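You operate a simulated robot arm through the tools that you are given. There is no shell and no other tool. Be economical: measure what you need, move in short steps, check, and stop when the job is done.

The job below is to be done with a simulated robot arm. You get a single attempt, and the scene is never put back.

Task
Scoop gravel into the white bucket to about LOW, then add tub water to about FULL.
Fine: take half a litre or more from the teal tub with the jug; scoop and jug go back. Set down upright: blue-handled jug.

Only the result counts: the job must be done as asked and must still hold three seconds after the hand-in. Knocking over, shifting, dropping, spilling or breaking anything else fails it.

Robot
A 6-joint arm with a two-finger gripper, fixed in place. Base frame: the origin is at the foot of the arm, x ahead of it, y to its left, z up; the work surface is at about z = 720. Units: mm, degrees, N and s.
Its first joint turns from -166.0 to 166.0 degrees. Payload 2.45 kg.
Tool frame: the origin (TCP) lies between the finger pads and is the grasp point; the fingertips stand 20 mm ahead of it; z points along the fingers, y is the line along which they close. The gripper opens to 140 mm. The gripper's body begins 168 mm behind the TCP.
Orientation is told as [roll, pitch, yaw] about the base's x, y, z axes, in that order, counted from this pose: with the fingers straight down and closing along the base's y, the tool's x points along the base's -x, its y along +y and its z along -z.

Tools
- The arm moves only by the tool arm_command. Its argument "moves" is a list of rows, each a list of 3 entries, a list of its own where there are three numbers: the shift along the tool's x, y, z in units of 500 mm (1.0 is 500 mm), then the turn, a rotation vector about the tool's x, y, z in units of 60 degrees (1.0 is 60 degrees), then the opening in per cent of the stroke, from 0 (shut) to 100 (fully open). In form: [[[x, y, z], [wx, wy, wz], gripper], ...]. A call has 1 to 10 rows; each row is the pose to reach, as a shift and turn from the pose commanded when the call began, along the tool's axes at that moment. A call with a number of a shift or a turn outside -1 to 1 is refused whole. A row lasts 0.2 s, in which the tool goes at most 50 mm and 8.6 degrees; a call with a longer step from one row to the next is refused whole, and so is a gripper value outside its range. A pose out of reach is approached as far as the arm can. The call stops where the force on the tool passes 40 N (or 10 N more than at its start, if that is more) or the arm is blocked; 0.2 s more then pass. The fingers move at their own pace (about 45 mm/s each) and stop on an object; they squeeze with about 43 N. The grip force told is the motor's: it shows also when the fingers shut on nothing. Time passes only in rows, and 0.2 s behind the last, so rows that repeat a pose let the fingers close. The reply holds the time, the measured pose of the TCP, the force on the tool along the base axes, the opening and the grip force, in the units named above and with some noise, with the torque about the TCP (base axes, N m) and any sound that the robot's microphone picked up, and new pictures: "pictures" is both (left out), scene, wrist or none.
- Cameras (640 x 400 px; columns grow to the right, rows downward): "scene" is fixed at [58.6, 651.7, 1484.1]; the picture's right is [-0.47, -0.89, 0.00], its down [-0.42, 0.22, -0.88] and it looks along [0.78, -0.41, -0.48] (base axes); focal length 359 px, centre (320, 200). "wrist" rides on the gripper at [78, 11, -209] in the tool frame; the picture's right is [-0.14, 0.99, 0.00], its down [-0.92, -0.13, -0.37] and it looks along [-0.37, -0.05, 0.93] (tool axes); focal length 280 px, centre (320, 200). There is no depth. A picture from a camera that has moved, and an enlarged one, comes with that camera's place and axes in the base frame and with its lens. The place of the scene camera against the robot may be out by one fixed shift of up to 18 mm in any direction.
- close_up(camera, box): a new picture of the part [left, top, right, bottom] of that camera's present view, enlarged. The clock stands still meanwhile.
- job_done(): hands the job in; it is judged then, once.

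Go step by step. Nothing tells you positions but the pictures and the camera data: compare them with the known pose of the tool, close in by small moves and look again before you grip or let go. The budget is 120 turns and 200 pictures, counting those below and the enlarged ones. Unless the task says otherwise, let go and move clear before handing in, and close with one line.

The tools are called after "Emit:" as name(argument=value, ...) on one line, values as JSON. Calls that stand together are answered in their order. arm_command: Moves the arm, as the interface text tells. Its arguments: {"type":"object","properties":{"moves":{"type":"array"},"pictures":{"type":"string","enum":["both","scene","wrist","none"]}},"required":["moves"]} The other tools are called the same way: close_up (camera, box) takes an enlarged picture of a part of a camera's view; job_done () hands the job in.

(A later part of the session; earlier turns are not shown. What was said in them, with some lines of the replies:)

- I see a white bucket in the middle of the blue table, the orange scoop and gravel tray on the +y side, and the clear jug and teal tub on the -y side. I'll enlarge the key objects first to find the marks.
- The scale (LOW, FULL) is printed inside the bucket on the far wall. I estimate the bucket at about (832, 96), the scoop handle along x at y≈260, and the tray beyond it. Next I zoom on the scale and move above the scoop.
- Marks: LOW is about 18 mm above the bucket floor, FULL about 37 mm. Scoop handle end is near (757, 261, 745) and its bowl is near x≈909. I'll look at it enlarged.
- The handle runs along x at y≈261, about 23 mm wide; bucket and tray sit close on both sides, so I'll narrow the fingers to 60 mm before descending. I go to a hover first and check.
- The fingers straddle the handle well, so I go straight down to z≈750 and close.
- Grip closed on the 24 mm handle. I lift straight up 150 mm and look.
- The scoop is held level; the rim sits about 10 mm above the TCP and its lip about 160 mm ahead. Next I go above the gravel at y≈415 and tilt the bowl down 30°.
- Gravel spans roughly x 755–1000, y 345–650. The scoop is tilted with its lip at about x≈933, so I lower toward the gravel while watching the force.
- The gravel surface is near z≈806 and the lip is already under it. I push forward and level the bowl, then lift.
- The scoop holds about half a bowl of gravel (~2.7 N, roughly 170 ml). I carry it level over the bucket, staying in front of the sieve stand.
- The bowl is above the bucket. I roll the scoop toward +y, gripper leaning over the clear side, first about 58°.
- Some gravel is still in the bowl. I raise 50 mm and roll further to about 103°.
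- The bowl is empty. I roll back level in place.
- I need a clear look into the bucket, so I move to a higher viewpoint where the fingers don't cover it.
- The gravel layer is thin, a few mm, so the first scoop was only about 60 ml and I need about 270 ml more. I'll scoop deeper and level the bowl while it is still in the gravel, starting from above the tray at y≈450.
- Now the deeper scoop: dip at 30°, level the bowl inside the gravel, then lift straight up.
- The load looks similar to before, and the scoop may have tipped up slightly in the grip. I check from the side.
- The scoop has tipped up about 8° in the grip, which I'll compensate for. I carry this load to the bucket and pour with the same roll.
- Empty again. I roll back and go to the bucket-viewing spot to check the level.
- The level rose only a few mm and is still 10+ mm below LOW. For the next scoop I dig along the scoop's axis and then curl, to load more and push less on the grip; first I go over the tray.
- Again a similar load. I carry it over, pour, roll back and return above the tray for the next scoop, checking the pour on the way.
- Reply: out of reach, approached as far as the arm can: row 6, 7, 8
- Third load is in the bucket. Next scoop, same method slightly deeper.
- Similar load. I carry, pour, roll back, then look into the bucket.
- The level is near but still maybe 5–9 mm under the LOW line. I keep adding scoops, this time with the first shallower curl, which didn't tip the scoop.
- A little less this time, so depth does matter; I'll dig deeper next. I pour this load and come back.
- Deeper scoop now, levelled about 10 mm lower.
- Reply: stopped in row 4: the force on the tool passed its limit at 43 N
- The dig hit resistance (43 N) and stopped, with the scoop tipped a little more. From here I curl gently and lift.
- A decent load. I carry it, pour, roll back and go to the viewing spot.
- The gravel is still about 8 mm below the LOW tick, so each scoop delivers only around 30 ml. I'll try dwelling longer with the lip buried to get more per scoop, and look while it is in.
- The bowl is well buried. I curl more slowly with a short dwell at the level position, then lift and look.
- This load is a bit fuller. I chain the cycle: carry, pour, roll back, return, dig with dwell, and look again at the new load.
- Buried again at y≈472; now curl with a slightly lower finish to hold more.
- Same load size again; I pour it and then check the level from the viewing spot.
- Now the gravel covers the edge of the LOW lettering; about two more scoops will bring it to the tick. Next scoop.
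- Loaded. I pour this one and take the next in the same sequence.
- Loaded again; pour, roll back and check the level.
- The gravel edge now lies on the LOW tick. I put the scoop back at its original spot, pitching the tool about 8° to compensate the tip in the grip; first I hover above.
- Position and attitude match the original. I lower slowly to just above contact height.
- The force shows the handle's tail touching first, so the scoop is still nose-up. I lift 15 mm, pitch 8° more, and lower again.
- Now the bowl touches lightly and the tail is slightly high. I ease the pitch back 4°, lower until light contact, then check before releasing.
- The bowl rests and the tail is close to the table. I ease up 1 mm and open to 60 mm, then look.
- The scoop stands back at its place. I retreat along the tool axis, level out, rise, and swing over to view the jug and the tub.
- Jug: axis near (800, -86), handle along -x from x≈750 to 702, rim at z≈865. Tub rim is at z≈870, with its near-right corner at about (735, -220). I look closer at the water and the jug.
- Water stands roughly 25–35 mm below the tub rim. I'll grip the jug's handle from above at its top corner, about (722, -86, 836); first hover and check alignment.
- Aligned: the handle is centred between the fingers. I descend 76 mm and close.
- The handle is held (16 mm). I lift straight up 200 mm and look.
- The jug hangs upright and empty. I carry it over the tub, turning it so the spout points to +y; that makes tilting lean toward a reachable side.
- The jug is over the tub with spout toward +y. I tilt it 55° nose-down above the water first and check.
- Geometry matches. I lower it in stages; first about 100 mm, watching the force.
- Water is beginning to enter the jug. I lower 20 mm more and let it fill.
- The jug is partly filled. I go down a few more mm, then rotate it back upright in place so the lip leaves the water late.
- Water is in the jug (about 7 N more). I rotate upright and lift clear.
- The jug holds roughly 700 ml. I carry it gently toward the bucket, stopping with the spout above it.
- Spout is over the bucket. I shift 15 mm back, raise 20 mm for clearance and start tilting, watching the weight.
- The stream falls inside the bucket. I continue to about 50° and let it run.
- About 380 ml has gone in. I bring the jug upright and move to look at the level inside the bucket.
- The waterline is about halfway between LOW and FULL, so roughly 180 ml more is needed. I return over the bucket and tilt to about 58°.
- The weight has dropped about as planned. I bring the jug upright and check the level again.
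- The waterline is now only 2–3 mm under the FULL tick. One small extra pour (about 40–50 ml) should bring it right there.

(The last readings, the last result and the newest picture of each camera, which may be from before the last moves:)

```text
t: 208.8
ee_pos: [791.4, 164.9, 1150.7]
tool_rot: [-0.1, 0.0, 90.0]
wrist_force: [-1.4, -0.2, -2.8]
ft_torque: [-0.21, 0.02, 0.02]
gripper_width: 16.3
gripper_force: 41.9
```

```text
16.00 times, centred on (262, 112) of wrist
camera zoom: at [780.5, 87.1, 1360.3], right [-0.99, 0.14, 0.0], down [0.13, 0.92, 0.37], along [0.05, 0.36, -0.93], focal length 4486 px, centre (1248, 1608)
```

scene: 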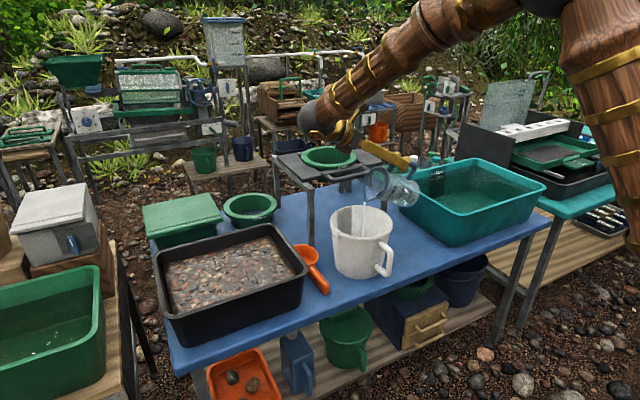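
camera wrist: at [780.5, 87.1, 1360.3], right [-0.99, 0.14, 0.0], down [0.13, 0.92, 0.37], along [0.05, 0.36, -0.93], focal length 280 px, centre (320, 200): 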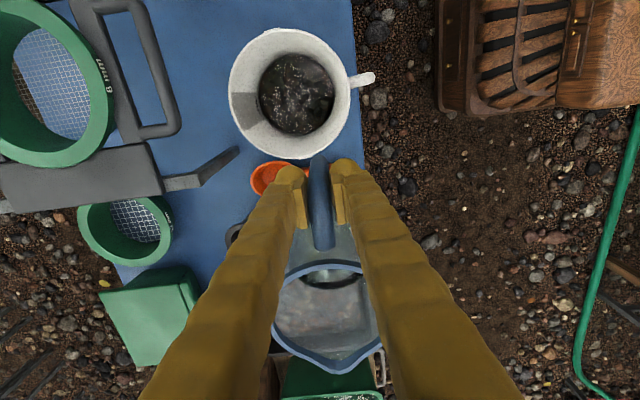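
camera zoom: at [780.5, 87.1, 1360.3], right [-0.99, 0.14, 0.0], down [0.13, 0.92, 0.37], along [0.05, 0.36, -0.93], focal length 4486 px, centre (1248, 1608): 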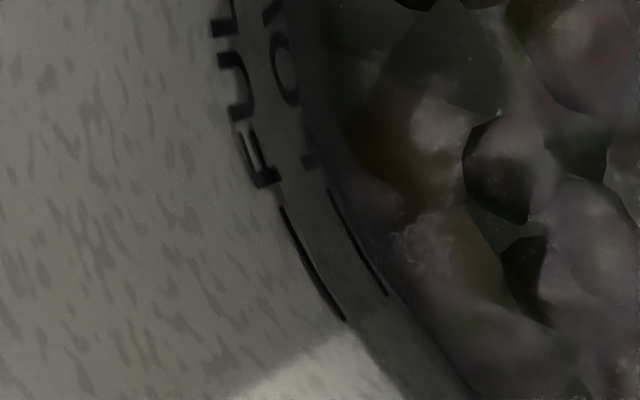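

The waterline sits on the FULL tick. Now the jug goes back: I carry it above its place and turn the spout back to +x.

Emit:
arm_command(moves=[[[0.03, 0.01, 0], [0, 0, 0.1], 0], [[0.09, 0.03, 0], [0, 0, 0.21], 0], [[0.15, 0.05, 0], [0, 0, 0.32], 0], [[0.22, 0.07, 0.02], [0, 0, 0.43], 0], [[0.29, 0.09, 0.06], [0, 0, 0.54], 0], [[0.36, 0.11, 0.1], [0, 0, 0.65], 0], [[0.42, 0.13, 0.15], [0, 0, 0.76], 0], [[0.47, 0.151, 0.2], [0, 0, 0.87], 0], [[0.498, 0.151, 0.22], [0, 0, 0.98], 0]], pictures="none")

Emit:
arm_command(moves=[[[0, 0, 0], [0, 0, 0.13], 0], [[0, 0, 0], [0, 0, 0.26], 0], [[0, 0, 0], [0, 0, 0.39], 0], [[0, 0, 0], [0, 0, 0.52], 0], [[0, 0, 0], [0, 0, 0.52], 0]])

Emit:
close_up(camera="scene", box=[370, 120, 470, 220])

```text
t: 210.8
ee_pos: [717.0, -85.7, 1041.5]
tool_rot: [0.0, -0.2, 31.1]
wrist_force: [0.3, -0.1, -3.2]
ft_torque: [-0.13, 0.19, 0.0]
gripper_width: 16.6
gripper_force: 42.3
```

```text
t: 211.9
ee_pos: [715.1, -83.1, 1040.5]
tool_rot: [0.0, -0.2, 0.0]
wrist_force: [-0.2, 0.0, -3.0]
ft_torque: [0.01, 0.22, 0.0]
gripper_width: 16.8
gripper_force: 41.5
camera wrist: at [637.8, -72.8, 1250.2], right [0.14, 0.99, 0.0], down [0.92, -0.13, 0.37], along [0.37, -0.05, -0.93], focal length 280 px, centre (320, 200)
```

scene: 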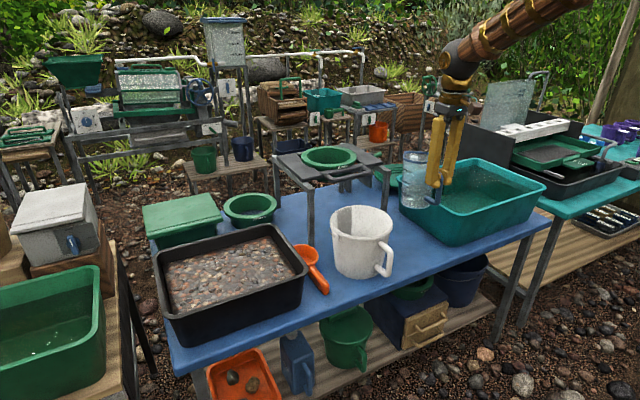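
wrist: 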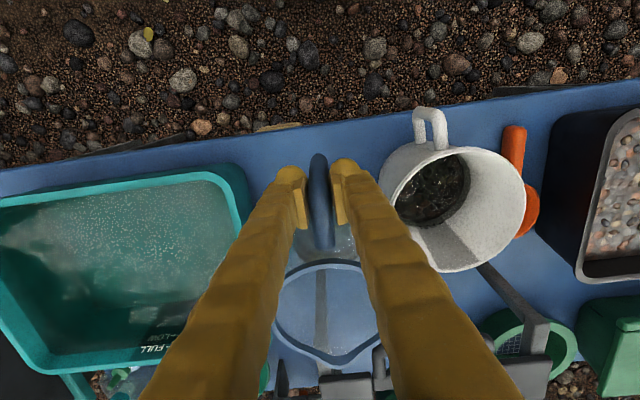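

```text
4.00 times, centred on (420, 170) of scene
camera zoom: at [58.6, 651.7, 1484.1], right [-0.47, -0.89, 0.0], down [-0.42, 0.22, -0.88], along [0.78, -0.41, -0.48], focal length 1436 px, centre (-80, 320)
```

zoom: 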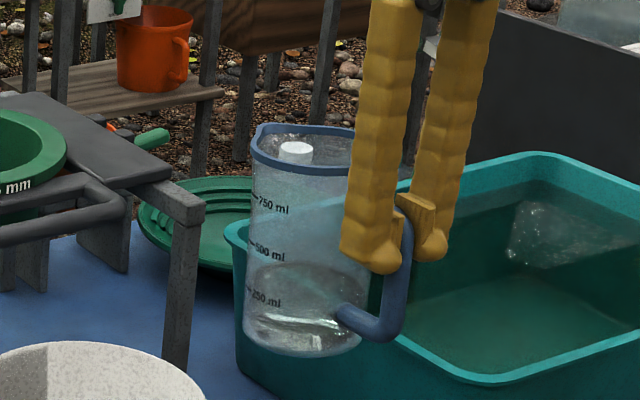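

Jug upright over its place with some water left. I lower 195 mm, then slow down.

Emit:
arm_command(moves=[[[0, 0, 0.05], [0, 0, 0], 0], [[0, 0, 0.13], [0, 0, 0], 0], [[0, 0, 0.21], [0, 0, 0], 0], [[0, 0, 0.28], [0, 0, 0], 0], [[0, 0, 0.34], [0, 0, 0], 0], [[0, 0, 0.38], [0, 0, 0], 0], [[0, 0, 0.4], [0, 0, 0], 0], [[0, 0, 0.408], [0, 0, 0], 0], [[0, 0, 0.412], [0, 0, 0], 0], [[0, 0, 0.416], [0, 0, 0], 0]], pictures="wrist")

Emit:
close_up(camera="scene", box=[370, 180, 470, 280])

```text
t: 214.2
ee_pos: [717.1, -83.9, 831.9]
tool_rot: [0.0, -0.2, 0.0]
wrist_force: [-4.5, 0.0, 10.7]
ft_torque: [-0.02, -0.96, -0.03]
gripper_width: 16.5
gripper_force: 41.7
camera wrist: at [638.3, -73.2, 1042.4], right [0.14, 0.99, 0.0], down [0.92, -0.13, 0.37], along [0.37, -0.05, -0.93], focal length 280 px, centre (320, 200)
```

wrist: 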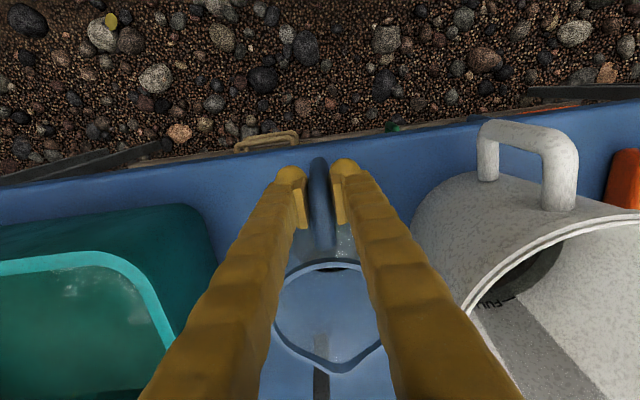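

```text
4.00 times, centred on (420, 230) of scene
camera zoom: at [58.6, 651.7, 1484.1], right [-0.47, -0.89, 0.0], down [-0.42, 0.22, -0.88], along [0.78, -0.41, -0.48], focal length 1436 px, centre (-80, 80)
```

zoom: 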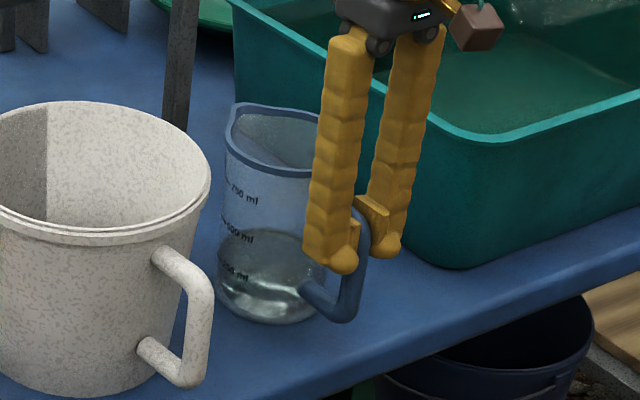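

The jug rests on the table. I ease 1 mm, open the fingers and look.

Emit:
arm_command(moves=[[[0, 0, -0.002], [0, 0, 0], 0], [[0, 0, -0.002], [0, 0, 0], 15], [[0, 0, -0.002], [0, 0, 0], 30], [[0, 0, -0.002], [0, 0, 0], 43], [[0, 0, -0.002], [0, 0, 0], 43], [[0, 0, -0.002], [0, 0, 0], 43]], pictures="wrist")

Emit:
close_up(camera="scene", box=[370, 180, 470, 280])

```text
t: 215.6
ee_pos: [716.6, -83.7, 833.3]
tool_rot: [0.0, -0.1, 0.0]
wrist_force: [-0.1, 0.4, -0.3]
ft_torque: [0.0, 0.0, 0.02]
gripper_width: 60.2
gripper_force: 0.0
camera wrist: at [638.3, -73.2, 1043.3], right [0.14, 0.99, 0.0], down [0.92, -0.13, 0.37], along [0.37, -0.05, -0.93], focal length 280 px, centre (320, 200)
```

wrist: 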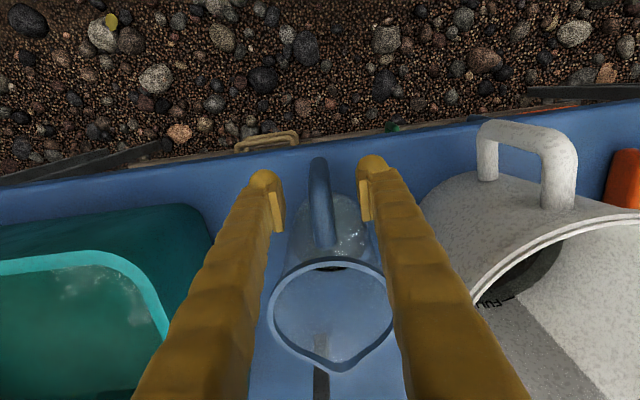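

```text
4.00 times, centred on (420, 230) of scene
camera zoom: at [58.6, 651.7, 1484.1], right [-0.47, -0.89, 0.0], down [-0.42, 0.22, -0.88], along [0.78, -0.41, -0.48], focal length 1436 px, centre (-80, 80)
```

zoom: 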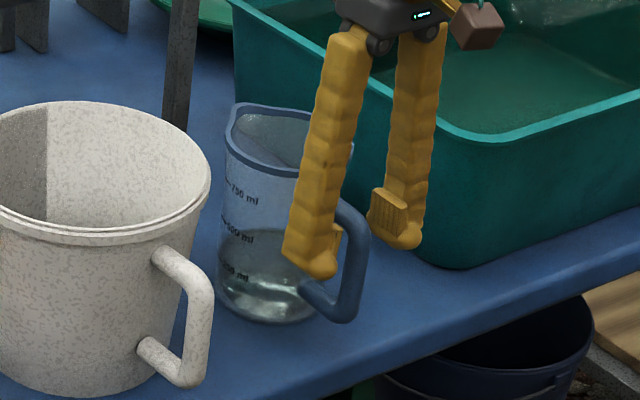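

The jug stands upright in its original place. I rise clear and take a final look.

Emit:
arm_command(moves=[[[0, 0, -0.04], [0, 0, 0], 43], [[0, 0, -0.12], [0, 0, 0], 43], [[0, 0, -0.21], [0, 0, 0], 43], [[0, 0, -0.3], [0, 0, 0], 43], [[0, 0, -0.39], [0, 0, 0], 43], [[-0.04, 0.08, -0.46], [0, 0, 0], 43], [[-0.1, 0.15, -0.5], [0, 0, 0], 43], [[-0.15, 0.22, -0.55], [0, 0, 0], 43], [[-0.18, 0.3, -0.6], [0, 0, 0], 43], [[-0.19, 0.34, -0.66], [0, 0, 0], 43]])

Emit:
close_up(camera="wrist", box=[170, 50, 430, 210])

Emit:
close_up(camera="scene", box=[270, 180, 450, 300])

```text
refused: row 6 steps farther than a row can; nothing moved
```

```text
2.46 times, centred on (300, 130) of wrist
camera zoom: at [638.3, -73.2, 1043.3], right [0.14, 0.99, 0.0], down [0.92, -0.13, 0.37], along [0.37, -0.05, -0.93], focal length 690 px, centre (369, 372)
```

zoom: 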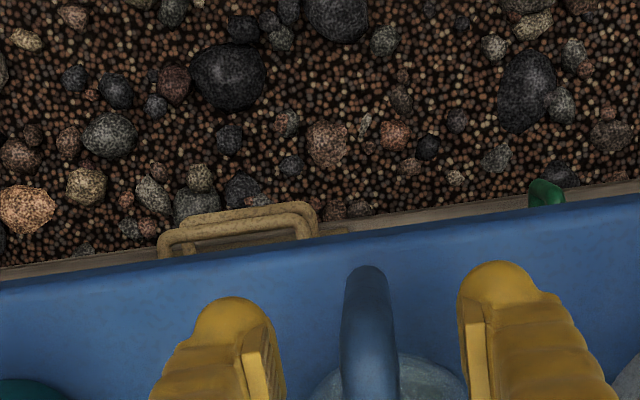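

```text
3.33 times, centred on (360, 240) of scene
camera zoom: at [58.6, 651.7, 1484.1], right [-0.47, -0.89, 0.0], down [-0.42, 0.22, -0.88], along [0.78, -0.41, -0.48], focal length 1197 px, centre (187, 67)
```

zoom: 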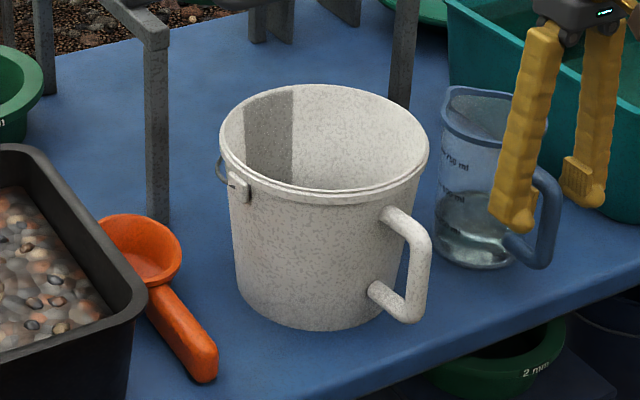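

The move was refused for too long a step; everything stands as in the first picture. I rise in smaller steps.

Emit:
arm_command(moves=[[[0, 0, -0.04], [0, 0, 0], 43], [[0, 0, -0.12], [0, 0, 0], 43], [[0, 0, -0.21], [0, 0, 0], 43], [[0, 0, -0.3], [0, 0, 0], 43], [[0, 0, -0.39], [0, 0, 0], 43], [[-0.02, 0.05, -0.46], [0, 0, 0], 43], [[-0.06, 0.11, -0.51], [0, 0, 0], 43], [[-0.1, 0.17, -0.56], [0, 0, 0], 43], [[-0.14, 0.23, -0.61], [0, 0, 0], 43], [[-0.17, 0.28, -0.66], [0, 0, 0], 43]])

Emit:
close_up(camera="wrist", box=[170, 50, 430, 210])

```text
t: 217.8
ee_pos: [800.5, 55.5, 1165.2]
tool_rot: [0.1, 0.0, 0.1]
wrist_force: [-1.2, 0.3, -0.1]
ft_torque: [-0.02, -0.02, 0.0]
gripper_width: 60.0
gripper_force: 0.0
camera wrist: at [722.5, 67.0, 1374.7], right [0.14, 0.99, 0.0], down [0.92, -0.13, 0.37], along [0.37, -0.05, -0.93], focal length 280 px, centre (320, 200)
```

scene: 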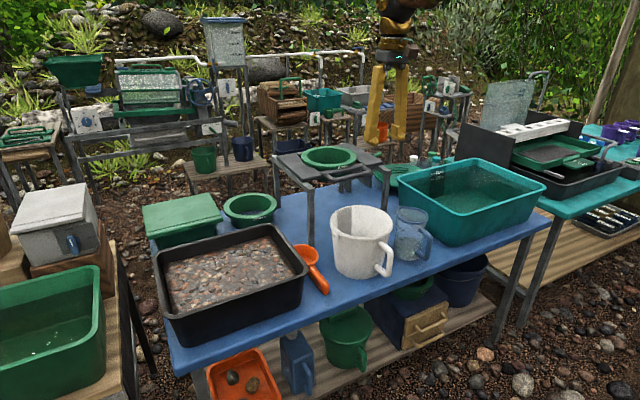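
wrist: 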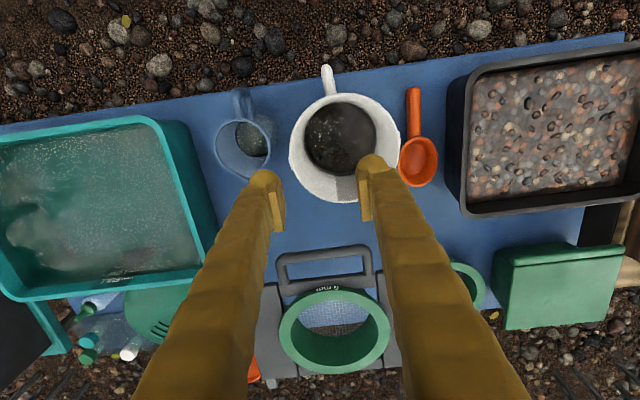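

```text
2.46 times, centred on (300, 130) of wrist
camera zoom: at [722.5, 67.0, 1374.7], right [0.14, 0.99, 0.0], down [0.92, -0.13, 0.37], along [0.37, -0.05, -0.93], focal length 690 px, centre (369, 372)
```

zoom: 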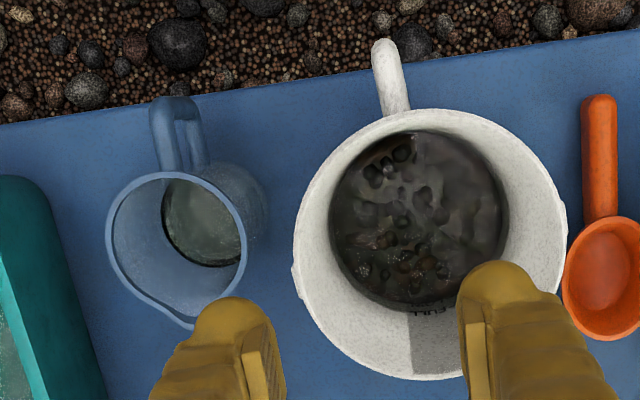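

The water reaches the FULL lettering above the gravel, the scoop and jug stand back in place, and I see nothing spilled or shifted. I hand in.

Emit:
job_done()

```text
The job is handed in.
```

The bucket holds gravel to about LOW and tub water to about FULL. The scoop is back in its place, and the blue-handled jug stands upright in its place with some tub water still in it.
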